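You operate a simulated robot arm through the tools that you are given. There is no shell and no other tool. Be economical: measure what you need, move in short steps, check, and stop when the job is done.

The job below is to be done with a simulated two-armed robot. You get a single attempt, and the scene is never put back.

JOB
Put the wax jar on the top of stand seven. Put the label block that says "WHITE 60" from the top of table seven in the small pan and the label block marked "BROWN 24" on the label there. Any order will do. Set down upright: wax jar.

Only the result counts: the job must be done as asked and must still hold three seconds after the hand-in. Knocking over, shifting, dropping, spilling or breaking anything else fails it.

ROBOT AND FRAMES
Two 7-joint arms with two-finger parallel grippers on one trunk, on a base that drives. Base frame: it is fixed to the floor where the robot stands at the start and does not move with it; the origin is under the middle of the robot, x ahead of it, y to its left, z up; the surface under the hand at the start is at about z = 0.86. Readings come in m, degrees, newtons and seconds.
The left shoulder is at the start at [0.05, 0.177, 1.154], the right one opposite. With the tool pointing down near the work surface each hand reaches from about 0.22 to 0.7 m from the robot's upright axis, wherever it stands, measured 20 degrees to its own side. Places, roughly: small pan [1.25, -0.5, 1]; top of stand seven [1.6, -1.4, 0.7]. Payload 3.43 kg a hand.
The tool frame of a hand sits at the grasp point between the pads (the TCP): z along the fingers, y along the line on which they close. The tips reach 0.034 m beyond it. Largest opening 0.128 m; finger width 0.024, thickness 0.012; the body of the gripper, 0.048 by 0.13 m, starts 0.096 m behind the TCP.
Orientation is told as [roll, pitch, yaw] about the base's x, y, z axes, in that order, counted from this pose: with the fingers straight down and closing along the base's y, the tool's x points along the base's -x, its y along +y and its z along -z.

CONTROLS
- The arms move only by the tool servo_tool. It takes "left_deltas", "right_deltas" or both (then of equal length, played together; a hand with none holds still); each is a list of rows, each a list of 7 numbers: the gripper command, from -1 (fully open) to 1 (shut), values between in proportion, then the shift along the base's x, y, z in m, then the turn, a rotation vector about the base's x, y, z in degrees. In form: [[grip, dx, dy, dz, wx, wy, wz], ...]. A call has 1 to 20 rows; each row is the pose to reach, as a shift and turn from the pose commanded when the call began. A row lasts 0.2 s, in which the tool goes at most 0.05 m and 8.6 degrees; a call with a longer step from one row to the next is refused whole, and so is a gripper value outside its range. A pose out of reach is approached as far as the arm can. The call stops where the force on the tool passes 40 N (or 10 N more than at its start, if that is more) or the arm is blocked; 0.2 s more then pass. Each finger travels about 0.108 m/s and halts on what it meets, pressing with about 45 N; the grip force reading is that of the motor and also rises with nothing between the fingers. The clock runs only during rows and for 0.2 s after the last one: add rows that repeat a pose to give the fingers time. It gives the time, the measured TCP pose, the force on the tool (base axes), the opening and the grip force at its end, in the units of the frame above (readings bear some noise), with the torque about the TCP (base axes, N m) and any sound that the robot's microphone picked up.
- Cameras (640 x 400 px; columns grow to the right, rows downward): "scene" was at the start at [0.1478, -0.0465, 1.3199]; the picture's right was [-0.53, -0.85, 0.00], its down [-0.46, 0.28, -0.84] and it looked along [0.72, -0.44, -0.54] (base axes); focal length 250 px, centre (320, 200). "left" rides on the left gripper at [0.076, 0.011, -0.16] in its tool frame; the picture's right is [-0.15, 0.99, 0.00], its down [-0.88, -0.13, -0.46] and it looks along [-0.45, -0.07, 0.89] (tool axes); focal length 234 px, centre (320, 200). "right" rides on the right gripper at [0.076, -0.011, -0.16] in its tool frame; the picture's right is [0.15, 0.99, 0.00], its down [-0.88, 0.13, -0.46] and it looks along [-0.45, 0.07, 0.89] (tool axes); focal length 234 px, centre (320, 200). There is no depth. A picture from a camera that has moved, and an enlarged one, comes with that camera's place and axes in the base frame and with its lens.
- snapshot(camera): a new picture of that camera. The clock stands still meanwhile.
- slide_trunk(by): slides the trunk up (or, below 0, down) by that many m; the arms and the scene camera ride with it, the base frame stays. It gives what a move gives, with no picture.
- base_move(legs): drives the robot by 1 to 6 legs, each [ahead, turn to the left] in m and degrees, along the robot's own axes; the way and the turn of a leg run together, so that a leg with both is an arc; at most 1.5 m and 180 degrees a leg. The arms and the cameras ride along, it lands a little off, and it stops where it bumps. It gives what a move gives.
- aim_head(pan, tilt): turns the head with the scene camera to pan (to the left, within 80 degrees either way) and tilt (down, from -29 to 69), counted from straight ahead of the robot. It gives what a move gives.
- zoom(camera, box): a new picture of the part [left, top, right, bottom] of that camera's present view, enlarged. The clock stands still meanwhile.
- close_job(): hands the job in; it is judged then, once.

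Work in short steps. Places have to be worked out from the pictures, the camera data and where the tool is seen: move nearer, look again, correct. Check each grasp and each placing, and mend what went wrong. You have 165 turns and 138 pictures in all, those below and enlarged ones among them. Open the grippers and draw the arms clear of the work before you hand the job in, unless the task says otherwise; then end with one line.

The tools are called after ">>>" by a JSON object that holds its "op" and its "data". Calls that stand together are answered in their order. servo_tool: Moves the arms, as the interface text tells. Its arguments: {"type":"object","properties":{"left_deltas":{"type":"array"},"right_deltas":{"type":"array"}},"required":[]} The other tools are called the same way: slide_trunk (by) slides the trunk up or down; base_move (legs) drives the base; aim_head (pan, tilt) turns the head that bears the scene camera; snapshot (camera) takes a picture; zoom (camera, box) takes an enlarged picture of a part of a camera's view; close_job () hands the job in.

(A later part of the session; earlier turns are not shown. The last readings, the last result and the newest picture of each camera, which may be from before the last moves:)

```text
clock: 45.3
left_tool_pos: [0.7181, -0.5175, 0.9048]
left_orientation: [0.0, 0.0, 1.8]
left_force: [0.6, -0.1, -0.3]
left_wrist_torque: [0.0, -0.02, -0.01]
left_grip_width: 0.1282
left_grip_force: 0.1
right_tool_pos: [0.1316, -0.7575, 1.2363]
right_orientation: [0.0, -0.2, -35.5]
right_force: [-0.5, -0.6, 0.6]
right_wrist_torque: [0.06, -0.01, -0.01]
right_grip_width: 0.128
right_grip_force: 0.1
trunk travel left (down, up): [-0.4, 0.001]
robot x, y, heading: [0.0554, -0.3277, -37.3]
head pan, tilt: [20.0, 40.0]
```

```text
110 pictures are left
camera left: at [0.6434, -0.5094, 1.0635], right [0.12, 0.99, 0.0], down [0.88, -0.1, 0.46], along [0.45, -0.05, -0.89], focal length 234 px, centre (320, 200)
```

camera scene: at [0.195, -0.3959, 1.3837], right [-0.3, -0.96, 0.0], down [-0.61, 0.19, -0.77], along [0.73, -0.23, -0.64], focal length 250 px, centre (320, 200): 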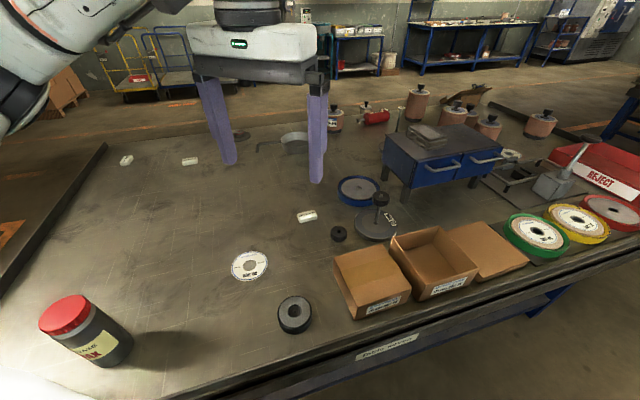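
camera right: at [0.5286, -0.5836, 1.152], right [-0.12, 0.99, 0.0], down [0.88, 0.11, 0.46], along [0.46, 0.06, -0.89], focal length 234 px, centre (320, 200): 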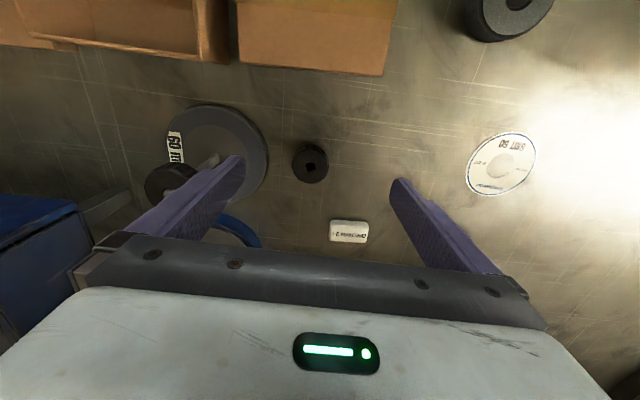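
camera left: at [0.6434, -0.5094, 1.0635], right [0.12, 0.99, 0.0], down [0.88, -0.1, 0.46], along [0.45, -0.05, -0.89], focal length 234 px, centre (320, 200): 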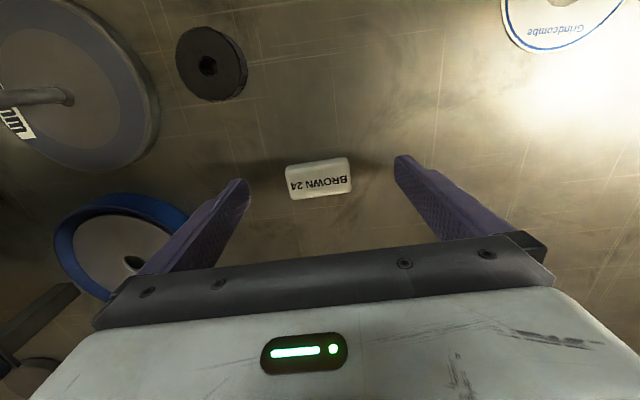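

The block sits centered between the tips. I close.

>>> {"op": "servo_tool", "data": {"left_deltas": [[1, 0, 0, -0.003, 0, 0, 0], [1, 0, 0, -0.003, 0, 0, 0], [1, 0, 0, -0.003, 0, 0, 0], [1, 0, 0, -0.003, 0, 0, 0]]}}

>>> {"op": "servo_tool", "data": {"left_deltas": [[1, 0, 0, 0.03, 0, 0, 0], [1, 0, 0, 0.06, 0, 0, 0]]}}

>>> {"op": "snapshot", "data": {"camera": "left"}}

```text
clock: 46.3
left_tool_pos: [0.7179, -0.518, 0.9012]
left_orientation: [0.0, 0.1, 1.7]
left_force: [-0.5, 0.5, 0.1]
left_wrist_torque: [0.0, 0.0, 0.05]
left_grip_width: 0.0546
left_grip_force: 45.0
right_tool_pos: [0.1313, -0.758, 1.2373]
right_orientation: [0.1, -0.2, -35.5]
right_force: [0.6, -0.3, 0.4]
right_wrist_torque: [-0.01, -0.01, 0.0]
right_grip_width: 0.128
right_grip_force: 0.1
trunk travel left (down, up): [-0.4, 0.001]
robot x, y, heading: [0.0548, -0.3286, -37.5]
head pan, tilt: [20.0, 40.0]
```

```text
clock: 46.9
left_tool_pos: [0.7176, -0.5184, 0.9639]
left_orientation: [0.0, 0.0, 1.7]
left_force: [0.7, -1.6, -0.3]
left_wrist_torque: [0.01, -0.01, 0.01]
left_grip_width: 0.0547
left_grip_force: 44.7
right_tool_pos: [0.1315, -0.7563, 1.2372]
right_orientation: [0.1, -0.3, -35.4]
right_force: [-0.2, 0.4, -0.4]
right_wrist_torque: [-0.01, -0.02, 0.02]
right_grip_width: 0.1279
right_grip_force: 0.0
trunk travel left (down, up): [-0.4, 0.001]
robot x, y, heading: [0.0569, -0.3275, -37.0]
head pan, tilt: [20.0, 40.0]
```

```text
109 pictures are left
camera left: at [0.6439, -0.5109, 1.1237], right [0.12, 0.99, 0.0], down [0.88, -0.1, 0.46], along [0.45, -0.05, -0.89], focal length 234 px, centre (320, 200)
```

left: 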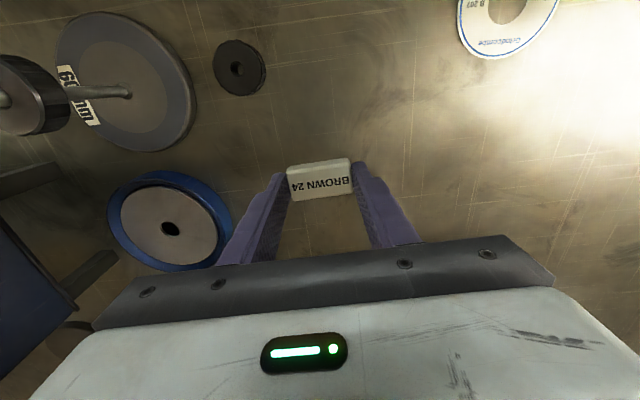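

Held. I carry it above the label center at about [0.604, -0.337] and look.

>>> {"op": "servo_tool", "data": {"left_deltas": [[1, -0.02, 0.035, 0.01, 0, 0, 0], [1, -0.04, 0.07, 0.01, 0, 0, 0], [1, -0.06, 0.105, 0.01, 0, 0, 0], [1, -0.085, 0.14, 0.01, 0, 0, 0], [1, -0.114, 0.18, 0.01, 0, 0, 0], [1, -0.114, 0.181, -0.01, 0, 0, 0]]}}

>>> {"op": "snapshot", "data": {"camera": "left"}}

>>> {"op": "zoom", "data": {"camera": "scene", "box": [170, 180, 330, 300]}}

```text
clock: 48.3
left_tool_pos: [0.6034, -0.3362, 0.9508]
left_orientation: [0.0, 0.0, 1.7]
left_force: [0.3, 0.5, 0.4]
left_wrist_torque: [0.04, 0.0, -0.01]
left_grip_width: 0.0545
left_grip_force: 45.4
right_tool_pos: [0.1323, -0.7584, 1.2355]
right_orientation: [0.0, 0.0, -35.4]
right_force: [0.4, -0.4, -0.1]
right_wrist_torque: [-0.01, 0.05, -0.01]
right_grip_width: 0.1282
right_grip_force: 0.1
trunk travel left (down, up): [-0.4, 0.001]
robot x, y, heading: [0.0588, -0.3288, -37.6]
head pan, tilt: [20.0, 40.0]
```

```text
108 pictures are left
camera left: at [0.5288, -0.3285, 1.1122], right [0.12, 0.99, 0.0], down [0.88, -0.1, 0.46], along [0.45, -0.05, -0.89], focal length 234 px, centre (320, 200)
```

left: 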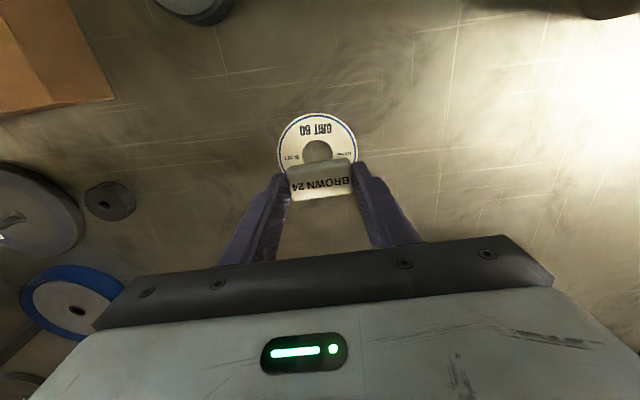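

```text
3.33 times, centred on (250, 240) of scene
camera zoom: at [0.1956, -0.3966, 1.3835], right [-0.3, -0.95, 0.0], down [-0.61, 0.19, -0.77], along [0.73, -0.23, -0.64], focal length 832 px, centre (553, 67)
```

zoom: 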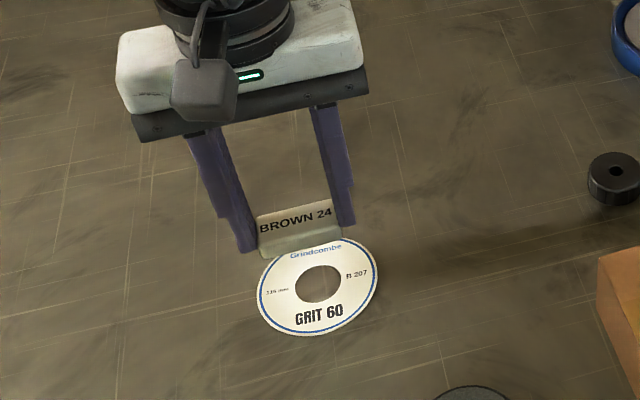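

The label center is at about [0.599, -0.338]. I lower there, with small steps at the end.

>>> {"op": "servo_tool", "data": {"left_deltas": [[1, -0.005, -0.001, -0.02, 0, 0, 0], [1, -0.005, -0.001, -0.035, 0, 0, 0], [1, -0.005, -0.001, -0.042, 0, 0, 0], [1, -0.005, -0.001, -0.046, 0, 0, 0], [1, -0.005, -0.001, -0.049, 0, 0, 0]]}}

>>> {"op": "snapshot", "data": {"camera": "left"}}

>>> {"op": "zoom", "data": {"camera": "scene", "box": [170, 180, 330, 300]}}

```text
clock: 49.5
left_tool_pos: [0.5986, -0.3377, 0.9026]
left_orientation: [0.0, 0.0, 1.8]
left_force: [-0.8, 0.9, 1.2]
left_wrist_torque: [-0.02, -0.01, 0.01]
left_grip_width: 0.0545
left_grip_force: 44.6
right_tool_pos: [0.1322, -0.7577, 1.2366]
right_orientation: [0.1, -0.3, -35.4]
right_force: [0.5, -0.6, -0.5]
right_wrist_torque: [0.0, -0.02, 0.03]
right_grip_width: 0.1278
right_grip_force: 0.0
trunk travel left (down, up): [-0.4, 0.001]
robot x, y, heading: [0.0557, -0.3305, -37.3]
head pan, tilt: [20.0, 40.0]
```

```text
106 pictures are left
camera left: at [0.5233, -0.3293, 1.0631], right [0.12, 0.99, 0.0], down [0.88, -0.1, 0.46], along [0.45, -0.05, -0.89], focal length 234 px, centre (320, 200)
```

left: 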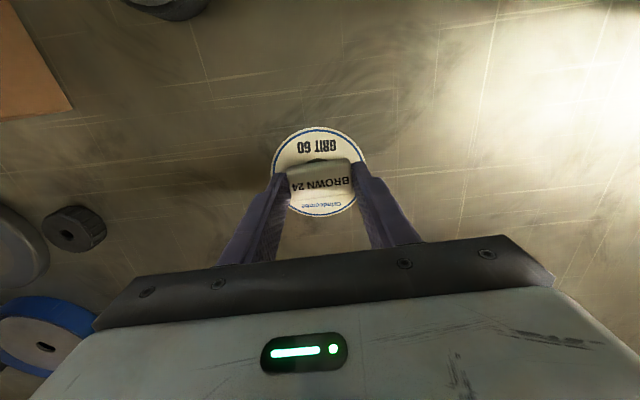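

```text
3.33 times, centred on (250, 240) of scene
camera zoom: at [0.1948, -0.3958, 1.3837], right [-0.3, -0.95, 0.0], down [-0.61, 0.19, -0.77], along [0.73, -0.23, -0.64], focal length 832 px, centre (553, 67)
```

zoom: 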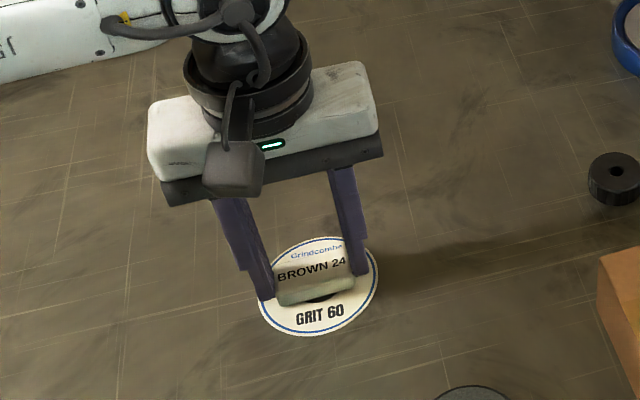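

Block is on the label, near its center. A last millimetre down, then release and lift.

>>> {"op": "servo_tool", "data": {"left_deltas": [[1, -0.003, 0, -0.001, 0, 0, 0], [0, -0.003, 0, -0.001, 0, 0, 0], [-0.4, -0.003, 0, -0.001, 0, 0, 0], [-0.4, -0.003, 0, -0.001, 0, 0, 0]]}}

>>> {"op": "servo_tool", "data": {"left_deltas": [[-0.4, 0, 0, 0.04, 0, 0, 0], [-0.4, 0, 0, 0.08, 0, 0, 0], [-0.4, 0, 0, 0.12, 0, 0, 0]]}}

>>> {"op": "snapshot", "data": {"camera": "left"}}

```text
clock: 50.5
left_tool_pos: [0.5939, -0.3376, 0.9018]
left_orientation: [0.0, -0.1, 1.8]
left_force: [0.3, 0.3, -0.6]
left_wrist_torque: [0.0, -0.01, 0.02]
left_grip_width: 0.0895
left_grip_force: 0.0
right_tool_pos: [0.1318, -0.7589, 1.2361]
right_orientation: [0.1, -0.1, -35.5]
right_force: [-0.6, -0.1, -0.3]
right_wrist_torque: [0.0, 0.01, 0.0]
right_grip_width: 0.128
right_grip_force: 0.0
trunk travel left (down, up): [-0.4, 0.001]
robot x, y, heading: [0.0564, -0.3286, -37.3]
head pan, tilt: [20.0, 40.0]
```

```text
clock: 51.3
left_tool_pos: [0.5953, -0.336, 1.0226]
left_orientation: [-0.1, 0.0, 1.7]
left_force: [-0.5, 0.5, 1.1]
left_wrist_torque: [-0.02, 0.0, 0.0]
left_grip_width: 0.0896
left_grip_force: 0.1
right_tool_pos: [0.1317, -0.7583, 1.2354]
right_orientation: [0.1, -0.3, -35.4]
right_force: [0.6, 0.0, -0.2]
right_wrist_torque: [0.0, 0.01, 0.04]
right_grip_width: 0.1281
right_grip_force: 0.1
trunk travel left (down, up): [-0.4, 0.001]
robot x, y, heading: [0.0521, -0.3262, -37.3]
head pan, tilt: [20.0, 40.0]
```

```text
104 pictures are left
camera left: at [0.5211, -0.3284, 1.1826], right [0.12, 0.99, 0.0], down [0.88, -0.1, 0.46], along [0.45, -0.05, -0.89], focal length 234 px, centre (320, 200)
```

left: 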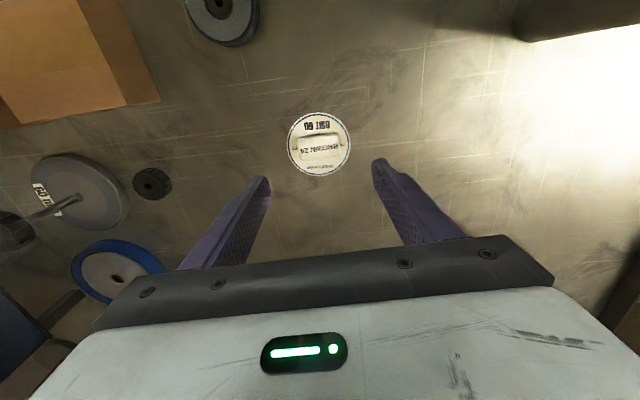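

BROWN 24 rests on the label. Next the jar with the right hand: I tuck the left hand back, then drive backwards along the table to face the jar.

>>> {"op": "servo_tool", "data": {"left_deltas": [[-1, -0.01, 0, 0.045, 0, 0, 0], [-1, -0.02, -0.0, 0.09, 0, 0, -4], [-1, -0.03, -0.01, 0.13, 0, 0, -12], [-1, -0.04, -0.03, 0.16, 0, 0, -20], [-1, -0.06, -0.05, 0.19, 0, 0, -28], [-1, -0.08, -0.07, 0.19, 0, 0, -36], [-1, -0.1, -0.08, 0.19, 0, 0, -39]]}}

>>> {"op": "base_move", "data": {"legs": [[0, -53], [-0.47, 0], [0, 90]]}}

>>> {"op": "aim_head", "data": {"pan": -25, "tilt": 40}}

>>> {"op": "snapshot", "data": {"camera": "scene"}}

```text
clock: 52.9
left_tool_pos: [0.4969, -0.4211, 1.2112]
left_orientation: [0.0, 0.0, -37.3]
left_force: [0.0, 0.4, -0.7]
left_wrist_torque: [0.02, -0.02, -0.02]
left_grip_width: 0.1278
left_grip_force: 0.0
right_tool_pos: [0.1326, -0.7578, 1.2361]
right_orientation: [0.1, -0.2, -35.3]
right_force: [0.3, 0.4, 0.9]
right_wrist_torque: [0.0, -0.01, -0.03]
right_grip_width: 0.1282
right_grip_force: 0.0
trunk travel left (down, up): [-0.4, 0.001]
robot x, y, heading: [0.0604, -0.3304, -37.5]
head pan, tilt: [20.0, 40.0]
```

```text
clock: 61.9
left_tool_pos: [0.4676, 0.3235, 1.2107]
left_orientation: [-0.1, 0.0, 0.7]
left_force: [0.1, 0.3, -0.1]
left_wrist_torque: [0.02, 0.02, 0.0]
left_grip_width: 0.128
left_grip_force: 0.0
right_tool_pos: [0.3884, -0.1669, 1.2363]
right_orientation: [0.1, -0.2, 2.5]
right_force: [0.0, 0.4, 1.0]
right_wrist_torque: [0.04, -0.02, -0.02]
right_grip_width: 0.1282
right_grip_force: 0.1
trunk travel left (down, up): [-0.4, 0.001]
robot x, y, heading: [0.0619, 0.1238, 0.6]
head pan, tilt: [20.0, 40.0]
```

```text
clock: 63.0
left_tool_pos: [0.4673, 0.3237, 1.2107]
left_orientation: [0.0, 0.1, 0.7]
left_force: [0.4, 0.0, 0.3]
left_wrist_torque: [0.0, 0.0, 0.01]
left_grip_width: 0.1277
left_grip_force: 0.1
right_tool_pos: [0.3885, -0.1665, 1.2376]
right_orientation: [0.0, -0.3, 2.5]
right_force: [1.2, 0.2, -0.3]
right_wrist_torque: [0.03, -0.04, -0.02]
right_grip_width: 0.1279
right_grip_force: 0.0
trunk travel left (down, up): [-0.4, 0.001]
robot x, y, heading: [0.0655, 0.1231, 0.9]
head pan, tilt: [-25.0, 40.0]
```

```text
103 pictures are left
camera scene: at [0.2138, 0.0914, 1.3836], right [-0.41, -0.91, 0.0], down [-0.59, 0.26, -0.77], along [0.7, -0.32, -0.64], focal length 250 px, centre (320, 200)
```

scene: 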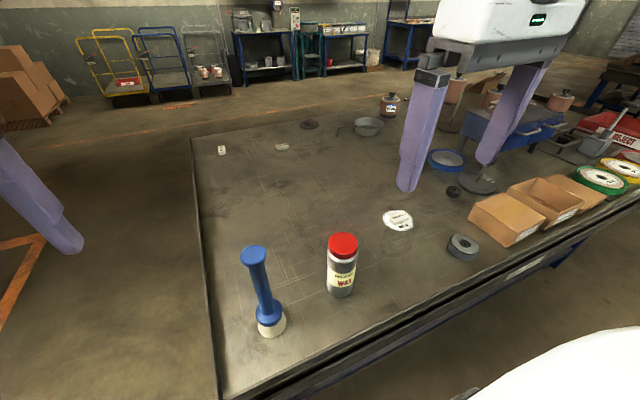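

Jar at about [0.48, -0.082], top near z 1.01. I bring the right hand above it and check with the wrist camera.

>>> {"op": "servo_tool", "data": {"right_deltas": [[-1, 0.03, 0.03, 0, 0, 0, 0], [-1, 0.06, 0.06, 0, 0, 0, 0], [-1, 0.091, 0.084, -0.01, 0, 0, 0], [-1, 0.091, 0.084, -0.05, 0, 0, 0], [-1, 0.091, 0.084, -0.09, 0, 0, 0], [-1, 0.091, 0.084, -0.13, 0, 0, 0]]}}

>>> {"op": "snapshot", "data": {"camera": "right"}}

>>> {"op": "snapshot", "data": {"camera": "scene"}}

```text
clock: 64.4
left_tool_pos: [0.4675, 0.324, 1.2102]
left_orientation: [0.0, 0.0, 0.8]
left_force: [0.0, 0.1, -0.2]
left_wrist_torque: [0.0, 0.01, 0.0]
left_grip_width: 0.128
left_grip_force: 0.1
right_tool_pos: [0.4797, -0.0807, 1.108]
right_orientation: [0.1, -0.3, 2.6]
right_force: [-0.3, -0.6, -0.5]
right_wrist_torque: [0.01, -0.03, -0.01]
right_grip_width: 0.1279
right_grip_force: 0.0
trunk travel left (down, up): [-0.4, 0.001]
robot x, y, heading: [0.065, 0.1253, 0.6]
head pan, tilt: [-25.0, 40.0]
```

```text
102 pictures are left
camera right: at [0.4035, -0.0949, 1.2679], right [-0.19, 0.98, 0.0], down [0.87, 0.17, 0.46], along [0.45, 0.09, -0.89], focal length 234 px, centre (320, 200)
```

right: 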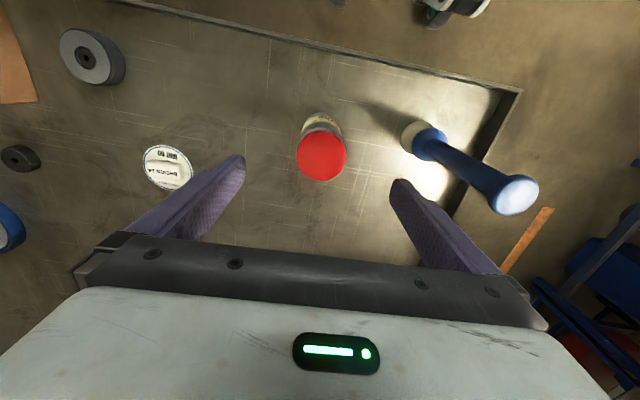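

```text
101 pictures are left
camera scene: at [0.2139, 0.091, 1.3836], right [-0.41, -0.91, 0.0], down [-0.59, 0.27, -0.77], along [0.7, -0.32, -0.64], focal length 250 px, centre (320, 200)
```

scene: 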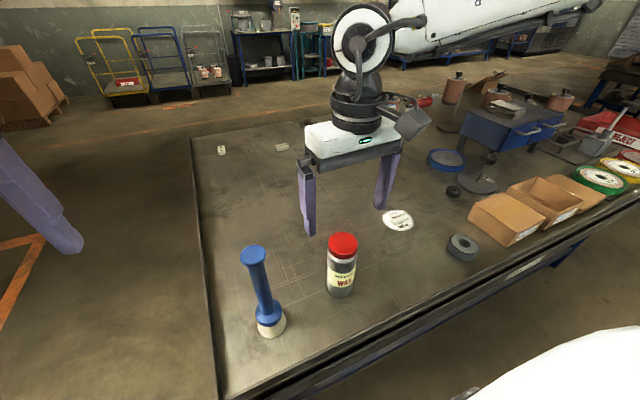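

Lid center is at about [0.476, -0.079]. I descend around the jar to z≈0.95 and close.

>>> {"op": "servo_tool", "data": {"right_deltas": [[-1, -0.004, 0.002, -0.04, 0, 0, 0], [-1, -0.004, 0.002, -0.08, 0, 0, 0], [-1, -0.004, 0.002, -0.12, 0, 0, 0], [-1, -0.004, 0.002, -0.157, 0, 0, 0], [-1, -0.004, 0.002, -0.157, 0, 0, 0]]}}

>>> {"op": "snapshot", "data": {"camera": "right"}}

>>> {"op": "zoom", "data": {"camera": "scene", "box": [240, 200, 440, 325]}}

```text
clock: 65.6
left_tool_pos: [0.4679, 0.3236, 1.21]
left_orientation: [0.0, 0.0, 0.7]
left_force: [1.5, -0.3, -0.1]
left_wrist_torque: [-0.03, -0.02, 0.01]
left_grip_width: 0.1281
left_grip_force: 0.0
right_tool_pos: [0.4736, -0.0797, 0.9507]
right_orientation: [0.1, -0.2, 2.5]
right_force: [-0.1, 0.1, 0.1]
right_wrist_torque: [0.0, -0.03, -0.03]
right_grip_width: 0.1282
right_grip_force: 0.1
trunk travel left (down, up): [-0.4, 0.001]
robot x, y, heading: [0.0665, 0.1278, 0.3]
head pan, tilt: [-25.0, 40.0]
```

```text
100 pictures are left
camera right: at [0.3986, -0.0939, 1.1106], right [-0.19, 0.98, 0.0], down [0.87, 0.17, 0.46], along [0.45, 0.09, -0.89], focal length 234 px, centre (320, 200)
```

right: 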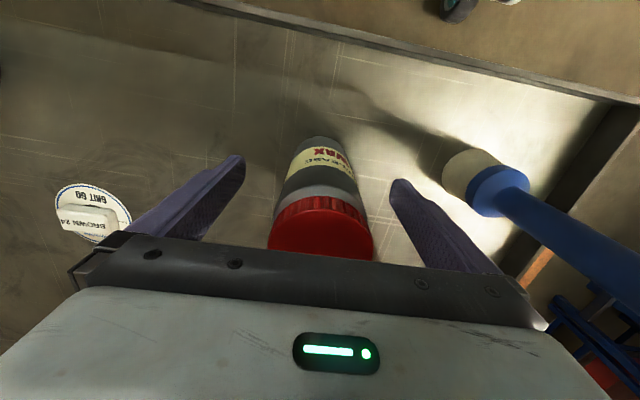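

```text
3.20 times, centred on (340, 262) of scene
camera zoom: at [0.2135, 0.0915, 1.3837], right [-0.41, -0.91, 0.0], down [-0.59, 0.27, -0.77], along [0.7, -0.32, -0.64], focal length 799 px, centre (256, 0)
```

zoom: 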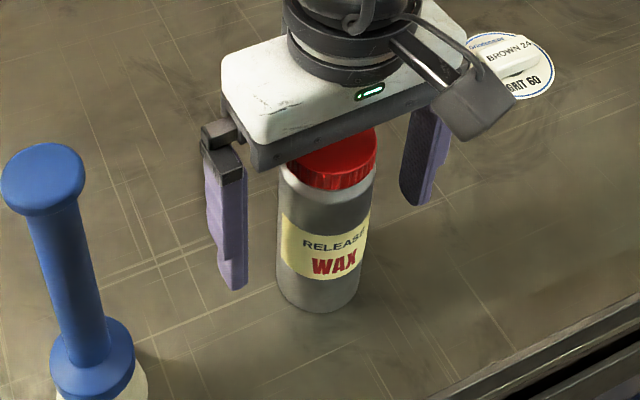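

Jar is centered between the fingers. I close and lift a little.

>>> {"op": "servo_tool", "data": {"right_deltas": [[0, 0, 0, 0, 0, 0, 0], [0.6, 0, 0, 0, 0, 0, 0], [1, 0, 0, 0, 0, 0, 0], [1, 0, 0, 0, 0, 0, 0], [1, 0, 0, 0, 0, 0, 0]]}}

>>> {"op": "servo_tool", "data": {"right_deltas": [[1, 0, 0, 0.03, 0, 0, 0], [1, 0, 0, 0.06, 0, 0, 0]]}}

>>> {"op": "snapshot", "data": {"camera": "scene"}}

```text
clock: 66.8
left_tool_pos: [0.4686, 0.3231, 1.2097]
left_orientation: [-0.1, 0.0, 0.6]
left_force: [0.0, -0.2, 0.4]
left_wrist_torque: [0.01, 0.01, -0.01]
left_grip_width: 0.128
left_grip_force: 0.1
right_tool_pos: [0.4729, -0.0808, 0.9511]
right_orientation: [0.1, -0.2, 2.5]
right_force: [-0.3, 1.6, 0.6]
right_wrist_torque: [0.03, 0.0, 0.0]
right_grip_width: 0.0588
right_grip_force: 45.3
trunk travel left (down, up): [-0.4, 0.001]
robot x, y, heading: [0.0644, 0.1217, 0.5]
head pan, tilt: [-25.0, 40.0]
```

```text
clock: 67.4
left_tool_pos: [0.4667, 0.323, 1.2105]
left_orientation: [0.1, 0.1, 0.8]
left_force: [0.3, -0.8, -0.5]
left_wrist_torque: [-0.02, 0.0, 0.0]
left_grip_width: 0.1281
left_grip_force: 0.1
right_tool_pos: [0.4759, -0.084, 1.0099]
right_orientation: [0.0, -0.2, 2.5]
right_force: [0.0, 0.5, -3.5]
right_wrist_torque: [-0.02, 0.03, -0.03]
right_grip_width: 0.0585
right_grip_force: 45.5
trunk travel left (down, up): [-0.4, 0.001]
robot x, y, heading: [0.0594, 0.1274, 0.3]
head pan, tilt: [-25.0, 40.0]
```

```text
98 pictures are left
camera scene: at [0.2138, 0.0911, 1.3836], right [-0.41, -0.91, 0.0], down [-0.59, 0.27, -0.77], along [0.7, -0.32, -0.64], focal length 250 px, centre (320, 200)
```

scene: 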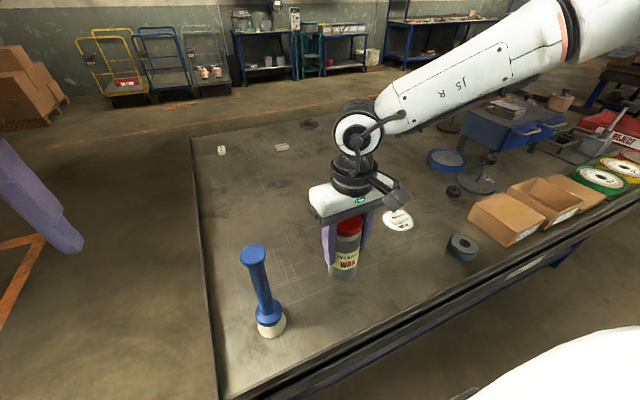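

Jar is held (59 mm grip). I lift it to carry height, bring it in, and look at the left side for a clear route round the table.

>>> {"op": "servo_tool", "data": {"right_deltas": [[1, 0, 0, 0.045, 0, 0, 0], [1, 0, 0, 0.09, 0, 0, 0], [1, 0, -0.0, 0.135, 0, 0, 0], [1, -0.02, -0.02, 0.17, 0, 0, 0], [1, -0.05, -0.05, 0.2, 0, 0, 0], [1, -0.08, -0.08, 0.22, 0, 0, 0], [1, -0.1, -0.1, 0.225, 0, 0, 0]], "left_deltas": [[-1, -0.03, 0, 0, 0, 0, 0], [-1, -0.06, 0, 0, 0, 0, 0], [-1, -0.09, 0, 0, 0, 0, 0], [-1, -0.1, 0, 0, 0, 0, 0], [-1, -0.1, 0, 0, 0, 0, 0], [-1, -0.1, 0, 0, 0, 0, 0], [-1, -0.1, 0, 0, 0, 0, 0]]}}

>>> {"op": "aim_head", "data": {"pan": 65, "tilt": 30}}

>>> {"op": "snapshot", "data": {"camera": "scene"}}

>>> {"op": "aim_head", "data": {"pan": 0, "tilt": 15}}

>>> {"op": "snapshot", "data": {"camera": "scene"}}

```text
refused: row 5 steps farther than a row can; nothing moved
```

```text
clock: 69.1
left_tool_pos: [0.4679, 0.3233, 1.2103]
left_orientation: [0.0, 0.0, 0.7]
left_force: [0.2, -0.2, -0.1]
left_wrist_torque: [0.01, 0.01, 0.0]
left_grip_width: 0.1281
left_grip_force: 0.0
right_tool_pos: [0.4772, -0.0834, 1.0106]
right_orientation: [0.0, -0.2, 2.4]
right_force: [0.3, 0.0, -3.6]
right_wrist_torque: [0.0, 0.02, 0.0]
right_grip_width: 0.0589
right_grip_force: 45.4
trunk travel left (down, up): [-0.4, 0.001]
robot x, y, heading: [0.0674, 0.1241, 0.6]
head pan, tilt: [65.0, 30.0]
```

```text
97 pictures are left
camera scene: at [0.174, 0.2086, 1.399], right [0.91, -0.41, 0.0], down [-0.21, -0.46, -0.87], along [0.36, 0.79, -0.5], focal length 250 px, centre (320, 200)
```

scene: 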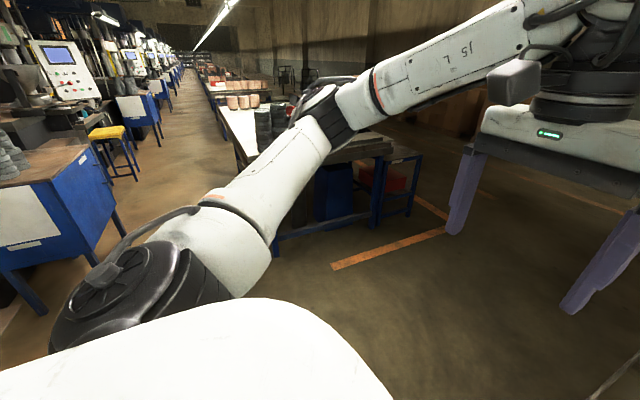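

```text
clock: 70.4
left_tool_pos: [0.4682, 0.3236, 1.2111]
left_orientation: [0.0, 0.0, 0.6]
left_force: [-0.5, -0.4, 0.8]
left_wrist_torque: [0.01, 0.0, -0.01]
left_grip_width: 0.1278
left_grip_force: 0.1
right_tool_pos: [0.4759, -0.0828, 1.01]
right_orientation: [0.1, -0.2, 2.5]
right_force: [-1.0, -0.6, -3.4]
right_wrist_torque: [-0.01, 0.01, -0.02]
right_grip_width: 0.0585
right_grip_force: 44.9
trunk travel left (down, up): [-0.4, 0.001]
robot x, y, heading: [0.0627, 0.1242, 0.7]
head pan, tilt: [0.0, 15.0]
```

```text
96 pictures are left
camera scene: at [0.23, 0.1273, 1.4231], right [0.01, -1.0, 0.0], down [-0.26, 0.0, -0.97], along [0.97, 0.01, -0.26], focal length 250 px, centre (320, 200)
```

scene: 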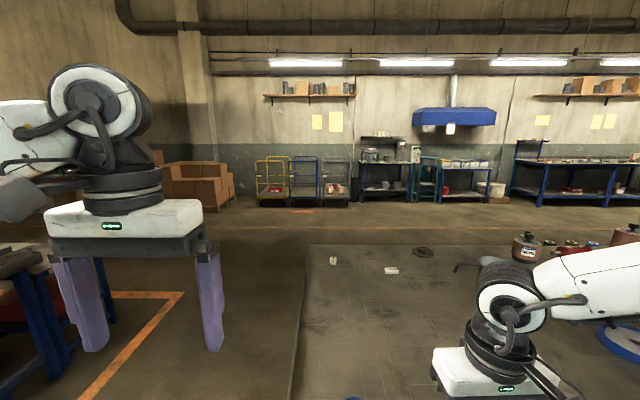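

The corridor left of the table (y 0.2–1.44) is clear. I re-send the lift in smaller steps and draw both hands in.

>>> {"op": "servo_tool", "data": {"right_deltas": [[1, 0, 0, 0.045, 0, 0, 0], [1, 0, 0, 0.09, 0, 0, 0], [1, 0, -0.0, 0.135, 0, 0, 0], [1, 0, 0, 0.18, 0, 0, 0], [1, -0.02, -0.02, 0.21, 0, 0, 0], [1, -0.05, -0.05, 0.225, 0, 0, 0], [1, -0.08, -0.08, 0.23, 0, 0, 0], [1, -0.1, -0.1, 0.23, 0, 0, 0]], "left_deltas": [[-1, -0.03, 0, 0, 0, 0, 0], [-1, -0.06, 0, 0, 0, 0, 0], [-1, -0.09, 0, 0, 0, 0, 0], [-1, -0.1, 0, 0, 0, 0, 0], [-1, -0.1, 0, 0, 0, 0, 0], [-1, -0.1, 0, 0, 0, 0, 0], [-1, -0.1, 0, 0, 0, 0, 0], [-1, -0.1, 0, 0, 0, 0, 0]]}}

>>> {"op": "base_move", "data": {"legs": [[-0.2, 0], [0, 90], [0.65, 0], [0, -90]]}}

>>> {"op": "snapshot", "data": {"camera": "scene"}}

```text
clock: 72.2
left_tool_pos: [0.3667, 0.3211, 1.2094]
left_orientation: [-0.1, -0.1, 0.7]
left_force: [0.3, 0.3, 0.4]
left_wrist_torque: [0.07, -0.01, 0.02]
left_grip_width: 0.1279
left_grip_force: 0.2
right_tool_pos: [0.3755, -0.1833, 1.2392]
right_orientation: [0.1, -0.2, 2.5]
right_force: [-0.7, 0.5, -3.9]
right_wrist_torque: [0.0, 0.01, 0.04]
right_grip_width: 0.0591
right_grip_force: 45.0
trunk travel left (down, up): [-0.4, 0.001]
robot x, y, heading: [0.068, 0.1229, 0.5]
head pan, tilt: [0.0, 15.0]
```

```text
clock: 84.6
left_tool_pos: [0.1625, 0.9678, 1.2082]
left_orientation: [0.0, 0.0, 1.6]
left_force: [-0.4, -0.3, 0.2]
left_wrist_torque: [0.0, 0.0, -0.03]
left_grip_width: 0.1277
left_grip_force: 0.2
right_tool_pos: [0.1784, 0.4614, 1.2388]
right_orientation: [0.0, -0.2, 3.3]
right_force: [-0.1, 0.7, -4.3]
right_wrist_torque: [0.03, 0.03, 0.01]
right_grip_width: 0.0585
right_grip_force: 44.8
trunk travel left (down, up): [-0.4, 0.001]
robot x, y, heading: [-0.136, 0.7667, 1.5]
head pan, tilt: [0.0, 15.0]
```

```text
95 pictures are left
camera scene: at [0.0286, 0.7695, 1.4232], right [0.03, -1.0, 0.0], down [-0.26, -0.01, -0.97], along [0.97, 0.02, -0.26], focal length 250 px, centre (320, 200)
```

scene: 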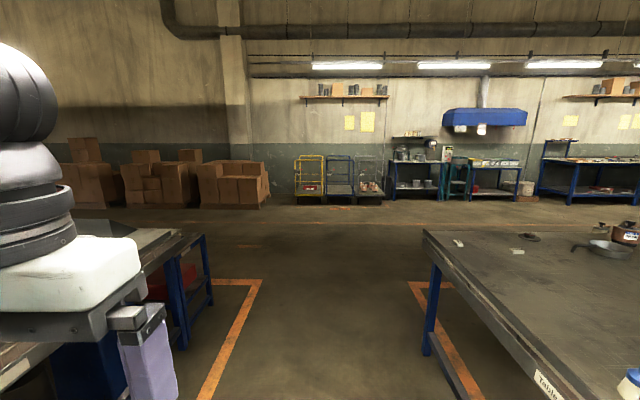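

Clear ahead. I drive alongside the table to x≈1.05 and turn to face it.

>>> {"op": "base_move", "data": {"legs": [[1.19, 0], [0, -91.5], [0.2, 0]]}}

>>> {"op": "aim_head", "data": {"pan": 10, "tilt": 40}}

>>> {"op": "snapshot", "data": {"camera": "scene"}}

```text
clock: 95.4
left_tool_pos: [1.2275, 0.2657, 1.2084]
left_orientation: [-0.1, -0.1, -89.1]
left_force: [0.1, 0.3, 0.0]
left_wrist_torque: [0.01, 0.03, 0.0]
left_grip_width: 0.1283
left_grip_force: 0.0
right_tool_pos: [0.7229, 0.2562, 1.2391]
right_orientation: [0.1, -0.1, -87.3]
right_force: [-0.4, 0.1, -4.4]
right_wrist_torque: [0.04, 0.0, 0.01]
right_grip_width: 0.0587
right_grip_force: 45.1
trunk travel left (down, up): [-0.4, 0.001]
robot x, y, heading: [1.0298, 0.5701, -89.3]
head pan, tilt: [0.0, 15.0]
```

```text
clock: 96.3
left_tool_pos: [1.2281, 0.267, 1.2079]
left_orientation: [0.0, 0.1, -89.1]
left_force: [0.7, 0.1, 0.6]
left_wrist_torque: [0.01, 0.0, 0.04]
left_grip_width: 0.128
left_grip_force: 0.0
right_tool_pos: [0.7229, 0.2582, 1.239]
right_orientation: [0.1, -0.3, -87.3]
right_force: [0.4, 0.2, -3.6]
right_wrist_torque: [0.01, 0.03, 0.0]
right_grip_width: 0.0587
right_grip_force: 45.1
trunk travel left (down, up): [-0.4, 0.001]
robot x, y, heading: [1.0293, 0.5702, -89.1]
head pan, tilt: [10.0, 40.0]
```

```text
94 pictures are left
camera scene: at [1.0477, 0.4163, 1.3837], right [-0.98, -0.19, 0.0], down [-0.12, 0.63, -0.77], along [0.14, -0.75, -0.64], focal length 250 px, centre (320, 200)
```

scene: 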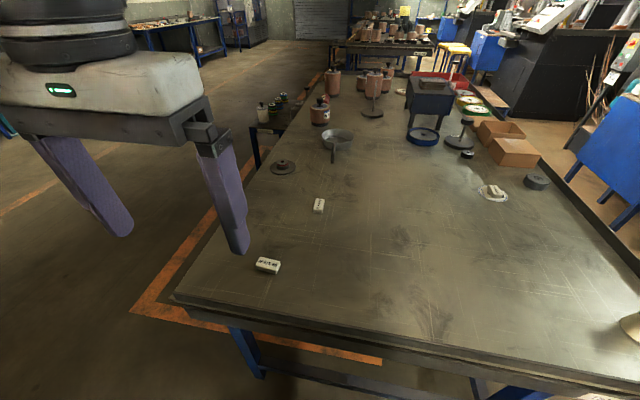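

WHITE 60 is at about [1.238, 0.084]. Stand seven appears beyond the table's far edge, with small jars on it. I zoom on both.

>>> {"op": "zoom", "data": {"camera": "scene", "box": [244, 250, 292, 280]}}

>>> {"op": "zoom", "data": {"camera": "scene", "box": [230, 60, 390, 160]}}

```text
13.33 times, centred on (268, 265) of scene
camera zoom: at [1.0477, 0.4163, 1.3837], right [-0.98, -0.19, 0.0], down [-0.12, 0.63, -0.77], along [0.14, -0.75, -0.64], focal length 3328 px, centre (1013, -667)
```

zoom: 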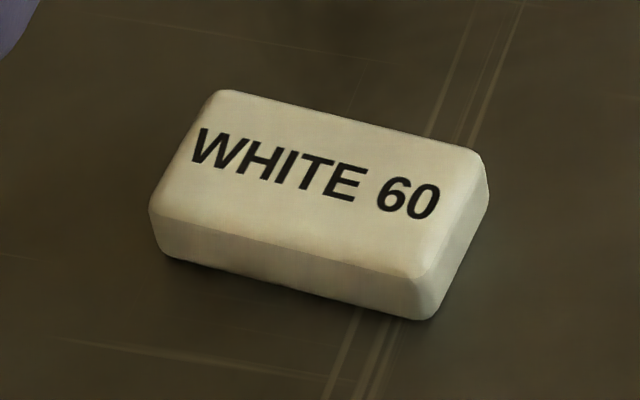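

```text
4.00 times, centred on (310, 110) of scene
camera zoom: at [1.0477, 0.4163, 1.3837], right [-0.98, -0.19, 0.0], down [-0.12, 0.63, -0.77], along [0.14, -0.75, -0.64], focal length 998 px, centre (360, 560)
```

zoom: 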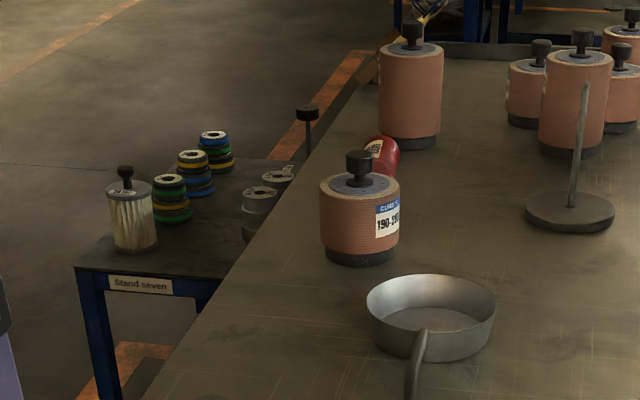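

WHITE 60's long side runs along x (about -4°). I move the left hand above it, turning 5° more, then look.

>>> {"op": "servo_tool", "data": {"left_deltas": [[-1, 0.0, -0.04, -0.01, 0, 0, -3], [-1, 0.005, -0.08, -0.03, 0, 0, -5], [-1, 0.01, -0.12, -0.05, 0, 0, -5], [-1, 0.01, -0.16, -0.07, 0, 0, -5], [-1, 0.01, -0.182, -0.11, 0, 0, -5], [-1, 0.01, -0.182, -0.155, 0, 0, -5], [-1, 0.01, -0.182, -0.2, 0, 0, -5]]}}

>>> {"op": "snapshot", "data": {"camera": "left"}}

```text
clock: 97.9
left_tool_pos: [1.2376, 0.085, 1.0074]
left_orientation: [0.0, -0.1, -94.1]
left_force: [0.0, 0.6, 0.0]
left_wrist_torque: [-0.01, 0.03, 0.0]
left_grip_width: 0.1282
left_grip_force: 0.1
right_tool_pos: [0.7232, 0.2573, 1.2393]
right_orientation: [0.1, -0.3, -87.3]
right_force: [0.3, 0.3, -4.9]
right_wrist_torque: [0.02, -0.01, 0.01]
right_grip_width: 0.0585
right_grip_force: 45.3
trunk travel left (down, up): [-0.4, 0.001]
robot x, y, heading: [1.0284, 0.5703, -88.9]
head pan, tilt: [10.0, 40.0]
```

```text
91 pictures are left
camera left: at [1.2569, 0.1599, 1.167], right [0.98, -0.22, 0.0], down [-0.19, -0.87, 0.46], along [-0.1, -0.45, -0.89], focal length 234 px, centre (320, 200)
```

left: 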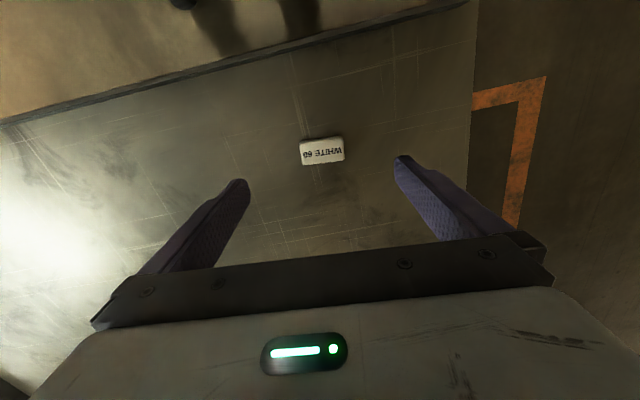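

Aligned; block center about [1.241, 0.082]. I descend and grip it.

>>> {"op": "servo_tool", "data": {"left_deltas": [[-1, 0.003, -0.003, -0.04, 0, 0, 0], [-1, 0.003, -0.003, -0.08, 0, 0, 0], [-1, 0.003, -0.003, -0.1, 0, 0, 0], [-1, 0.003, -0.003, -0.105, 0, 0, 0], [0, 0.003, -0.003, -0.105, 0, 0, 0], [1, 0.003, -0.003, -0.105, 0, 0, 0], [1, 0.003, -0.003, -0.105, 0, 0, 0], [1, 0.003, -0.003, -0.105, 0, 0, 0]]}}

>>> {"op": "servo_tool", "data": {"left_deltas": [[1, 0, 0, 0.04, 0, 0, 0], [1, 0, 0, 0.08, 0, 0, 0]]}}

>>> {"op": "snapshot", "data": {"camera": "left"}}

```text
clock: 99.7
left_tool_pos: [1.2411, 0.081, 0.9024]
left_orientation: [0.1, 0.0, -94.1]
left_force: [0.2, -0.3, 1.2]
left_wrist_torque: [-0.02, -0.01, -0.02]
left_grip_width: 0.0548
left_grip_force: 44.8
right_tool_pos: [0.7231, 0.2571, 1.2392]
right_orientation: [0.0, -0.2, -87.3]
right_force: [0.4, -0.4, -4.3]
right_wrist_torque: [0.02, 0.01, -0.02]
right_grip_width: 0.0586
right_grip_force: 44.9
trunk travel left (down, up): [-0.4, 0.001]
robot x, y, heading: [1.0316, 0.5687, -89.1]
head pan, tilt: [10.0, 40.0]
```

```text
clock: 100.3
left_tool_pos: [1.2405, 0.0829, 0.9819]
left_orientation: [0.0, -0.1, -94.1]
left_force: [-0.3, -0.5, 0.7]
left_wrist_torque: [-0.02, 0.02, 0.02]
left_grip_width: 0.0547
left_grip_force: 45.6
right_tool_pos: [0.723, 0.2572, 1.2391]
right_orientation: [0.1, -0.2, -87.3]
right_force: [0.2, 0.3, -4.2]
right_wrist_torque: [0.02, 0.02, 0.01]
right_grip_width: 0.0586
right_grip_force: 45.3
trunk travel left (down, up): [-0.4, 0.001]
robot x, y, heading: [1.0254, 0.5699, -89.1]
head pan, tilt: [10.0, 40.0]
```

```text
90 pictures are left
camera left: at [1.2586, 0.1567, 1.1421], right [0.98, -0.22, 0.0], down [-0.19, -0.87, 0.46], along [-0.1, -0.45, -0.89], focal length 234 px, centre (320, 200)
```

left: 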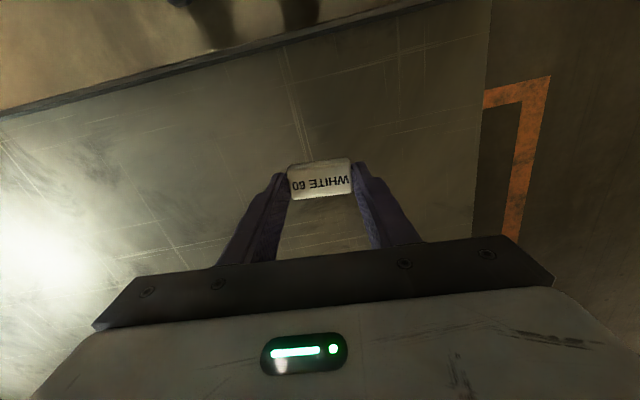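

Held. I raise and tuck the left hand, back away, and drive round to the far side.

>>> {"op": "servo_tool", "data": {"left_deltas": [[1, 0, 0.0, 0.045, 0, 0, 0], [1, 0, 0.0, 0.09, 0, 0, 0], [1, 0, 0.0, 0.135, 0, 0, 0], [1, 0, 0.03, 0.17, 0, 0, 0], [1, 0, 0.06, 0.2, 0, 0, 0], [1, 0, 0.1, 0.22, 0, 0, 0], [1, 0, 0.14, 0.23, 0, 0, 0], [1, 0, 0.18, 0.23, 0, 0, 0]]}}

>>> {"op": "base_move", "data": {"legs": [[-0.25, 0], [0, 89], [0.9, 0], [0, -90]]}}

>>> {"op": "aim_head", "data": {"pan": -5, "tilt": 25}}

>>> {"op": "snapshot", "data": {"camera": "scene"}}

```text
clock: 102.1
left_tool_pos: [1.2385, 0.2618, 1.2137]
left_orientation: [0.0, -0.1, -94.1]
left_force: [0.8, 0.3, -0.7]
left_wrist_torque: [0.0, 0.02, -0.01]
left_grip_width: 0.0545
left_grip_force: 45.1
right_tool_pos: [0.7231, 0.258, 1.2388]
right_orientation: [0.0, -0.3, -87.3]
right_force: [1.0, 0.4, -4.3]
right_wrist_torque: [-0.02, 0.01, -0.04]
right_grip_width: 0.0586
right_grip_force: 44.7
trunk travel left (down, up): [-0.4, 0.001]
robot x, y, heading: [1.0314, 0.5708, -88.9]
head pan, tilt: [10.0, 40.0]
```

```text
clock: 115.9
left_tool_pos: [2.1202, 0.4922, 1.2135]
left_orientation: [0.0, 0.0, -96.5]
left_force: [-0.2, 0.7, -0.3]
left_wrist_torque: [-0.02, -0.03, 0.02]
left_grip_width: 0.0545
left_grip_force: 45.3
right_tool_pos: [1.6046, 0.5116, 1.2384]
right_orientation: [0.2, -0.2, -89.7]
right_force: [-0.8, 0.4, -4.0]
right_wrist_torque: [0.03, 0.02, -0.01]
right_grip_width: 0.0585
right_grip_force: 44.8
trunk travel left (down, up): [-0.4, 0.001]
robot x, y, heading: [1.9218, 0.8124, -91.5]
head pan, tilt: [10.0, 40.0]
```

```text
clock: 116.7
left_tool_pos: [2.1211, 0.4923, 1.2136]
left_orientation: [0.0, -0.1, -96.5]
left_force: [-0.4, 0.5, 0.4]
left_wrist_torque: [0.03, -0.01, 0.0]
left_grip_width: 0.0544
left_grip_force: 44.7
right_tool_pos: [1.6056, 0.5105, 1.2381]
right_orientation: [0.1, 0.0, -89.7]
right_force: [0.0, 1.0, -4.2]
right_wrist_torque: [0.04, -0.02, -0.01]
right_grip_width: 0.0582
right_grip_force: 44.9
trunk travel left (down, up): [-0.4, 0.001]
robot x, y, heading: [1.923, 0.8137, -91.4]
head pan, tilt: [-5.0, 25.0]
```

```text
89 pictures are left
camera scene: at [1.9133, 0.649, 1.4069], right [-0.99, 0.11, 0.0], down [0.05, 0.42, -0.91], along [-0.1, -0.9, -0.42], focal length 250 px, centre (320, 200)
```

scene: 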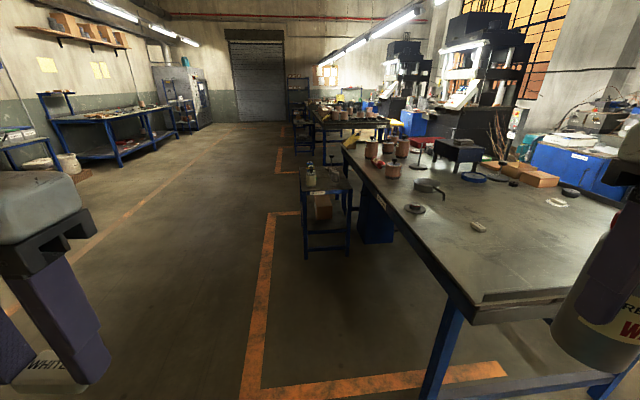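

Stand seven spans about x 1.50–1.85, y from -1.03 away, beside the table. I zoom to see its free space.

>>> {"op": "zoom", "data": {"camera": "scene", "box": [270, 140, 450, 252]}}

>>> {"op": "base_move", "data": {"legs": [[1.18, 0]]}}

>>> {"op": "aim_head", "data": {"pan": -10, "tilt": 45}}

>>> {"op": "snapshot", "data": {"camera": "scene"}}

```text
3.56 times, centred on (360, 196) of scene
camera zoom: at [1.9133, 0.649, 1.4069], right [-0.99, 0.11, 0.0], down [0.05, 0.42, -0.91], along [-0.1, -0.9, -0.42], focal length 888 px, centre (178, 214)
```

zoom: 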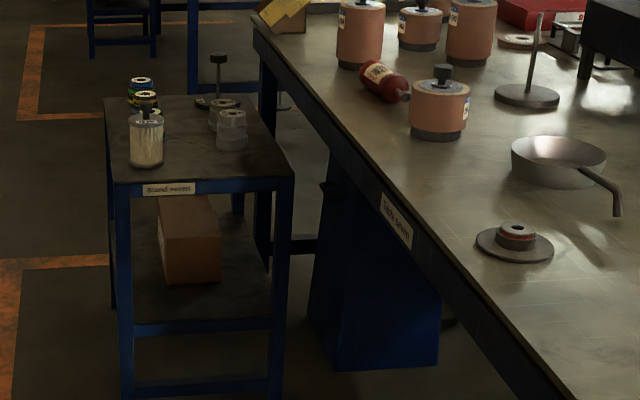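

```text
clock: 122.7
left_tool_pos: [2.0892, -0.6979, 1.2128]
left_orientation: [0.0, 0.0, -96.4]
left_force: [0.6, 0.4, -0.2]
left_wrist_torque: [0.01, -0.01, 0.0]
left_grip_width: 0.0548
left_grip_force: 44.9
right_tool_pos: [1.5735, -0.6782, 1.2393]
right_orientation: [0.1, -0.1, -89.6]
right_force: [-1.0, 0.5, -3.7]
right_wrist_torque: [0.05, 0.03, 0.01]
right_grip_width: 0.0585
right_grip_force: 45.2
trunk travel left (down, up): [-0.4, 0.001]
robot x, y, heading: [1.8953, -0.3796, -91.3]
head pan, tilt: [-5.0, 25.0]
```

```text
clock: 123.5
left_tool_pos: [2.0893, -0.6983, 1.2118]
left_orientation: [-0.1, -0.1, -96.5]
left_force: [-0.5, -0.3, -0.2]
left_wrist_torque: [-0.05, 0.0, 0.01]
left_grip_width: 0.0542
left_grip_force: 45.0
right_tool_pos: [1.5742, -0.6788, 1.2391]
right_orientation: [0.2, -0.1, -89.7]
right_force: [0.1, -0.7, -3.7]
right_wrist_torque: [0.01, -0.01, 0.0]
right_grip_width: 0.0588
right_grip_force: 44.6
trunk travel left (down, up): [-0.4, 0.001]
robot x, y, heading: [1.8938, -0.3772, -91.1]
head pan, tilt: [-10.0, 45.0]
```

```text
87 pictures are left
camera scene: at [1.8762, -0.5289, 1.3764], right [-0.98, 0.2, 0.0], down [0.14, 0.69, -0.71], along [-0.14, -0.69, -0.71], focal length 250 px, centre (320, 200)
```

scene: 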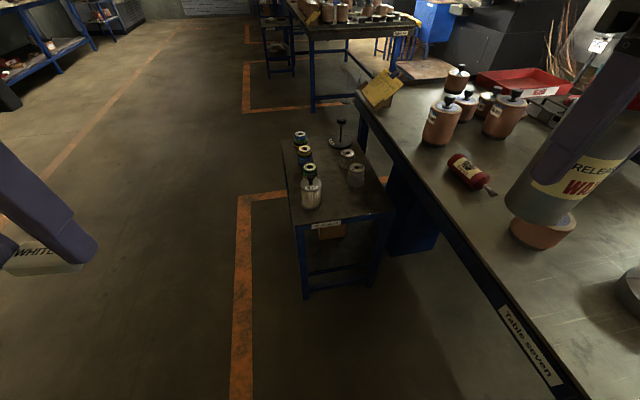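

The front-middle of stand seven, about [1.66, -1.15], is free. I drive 0.27 m closer for the right hand, then look at both stand and right arm.

>>> {"op": "base_move", "data": {"legs": [[0.27, 0]]}}

>>> {"op": "aim_head", "data": {"pan": -15, "tilt": 55}}

>>> {"op": "snapshot", "data": {"camera": "scene"}}

>>> {"op": "aim_head", "data": {"pan": -55, "tilt": 25}}

>>> {"op": "snapshot", "data": {"camera": "scene"}}

```text
clock: 125.5
left_tool_pos: [2.0839, -0.9682, 1.2137]
left_orientation: [0.0, 0.1, -96.4]
left_force: [0.7, -0.9, -0.3]
left_wrist_torque: [0.04, 0.0, 0.02]
left_grip_width: 0.0547
left_grip_force: 45.3
right_tool_pos: [1.568, -0.9496, 1.2379]
right_orientation: [0.1, -0.1, -89.6]
right_force: [-1.1, 0.0, -4.0]
right_wrist_torque: [0.05, -0.03, -0.04]
right_grip_width: 0.0585
right_grip_force: 44.8
trunk travel left (down, up): [-0.4, 0.001]
robot x, y, heading: [1.8865, -0.6532, -91.0]
head pan, tilt: [-10.0, 45.0]
```

```text
clock: 126.2
left_tool_pos: [2.0833, -0.9673, 1.2126]
left_orientation: [0.0, 0.0, -96.3]
left_force: [-0.2, 0.5, -0.6]
left_wrist_torque: [-0.04, -0.01, 0.02]
left_grip_width: 0.0547
left_grip_force: 44.9
right_tool_pos: [1.5675, -0.9503, 1.2395]
right_orientation: [0.0, -0.1, -89.6]
right_force: [-0.2, 0.2, -4.0]
right_wrist_torque: [0.03, -0.03, 0.0]
right_grip_width: 0.0586
right_grip_force: 45.2
trunk travel left (down, up): [-0.4, 0.001]
robot x, y, heading: [1.8906, -0.6498, -91.3]
head pan, tilt: [-15.0, 55.0]
```

```text
86 pictures are left
camera scene: at [1.8657, -0.7886, 1.363], right [-0.96, 0.28, 0.0], down [0.23, 0.79, -0.57], along [-0.16, -0.55, -0.82], focal length 250 px, centre (320, 200)
```

scene: 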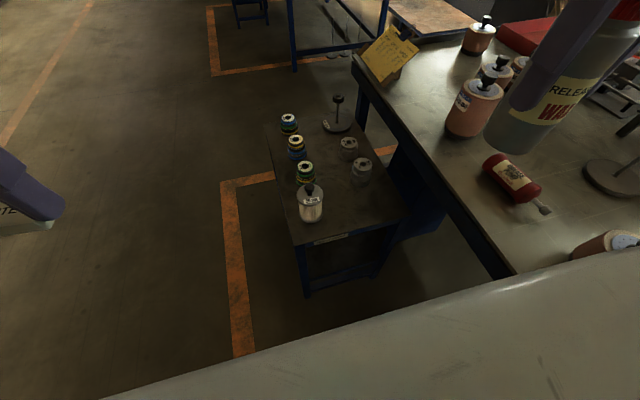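

```text
clock: 127.2
left_tool_pos: [2.0837, -0.9669, 1.2126]
left_orientation: [-0.1, -0.1, -96.3]
left_force: [0.2, -0.2, 0.8]
left_wrist_torque: [-0.01, 0.0, 0.03]
left_grip_width: 0.0547
left_grip_force: 45.5
right_tool_pos: [1.5689, -0.9502, 1.2397]
right_orientation: [0.0, -0.1, -89.4]
right_force: [-0.4, -0.7, -3.9]
right_wrist_torque: [0.04, -0.02, -0.01]
right_grip_width: 0.0584
right_grip_force: 45.4
trunk travel left (down, up): [-0.4, 0.001]
robot x, y, heading: [1.8829, -0.648, -91.2]
head pan, tilt: [-55.0, 25.0]
```

```text
85 pictures are left
camera scene: at [1.8093, -0.7707, 1.4069], right [-0.56, 0.83, 0.0], down [0.35, 0.24, -0.91], along [-0.75, -0.5, -0.42], focal length 250 px, centre (320, 200)
```

scene: 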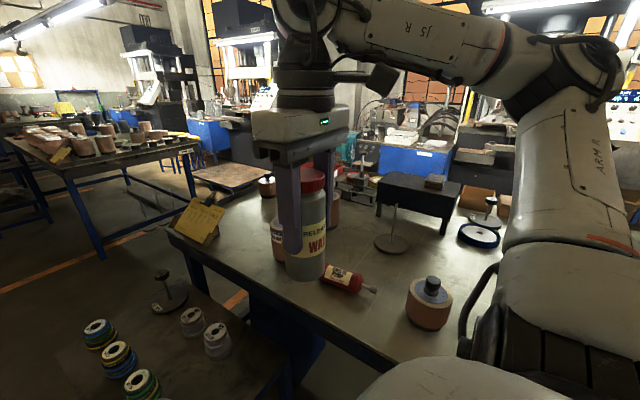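

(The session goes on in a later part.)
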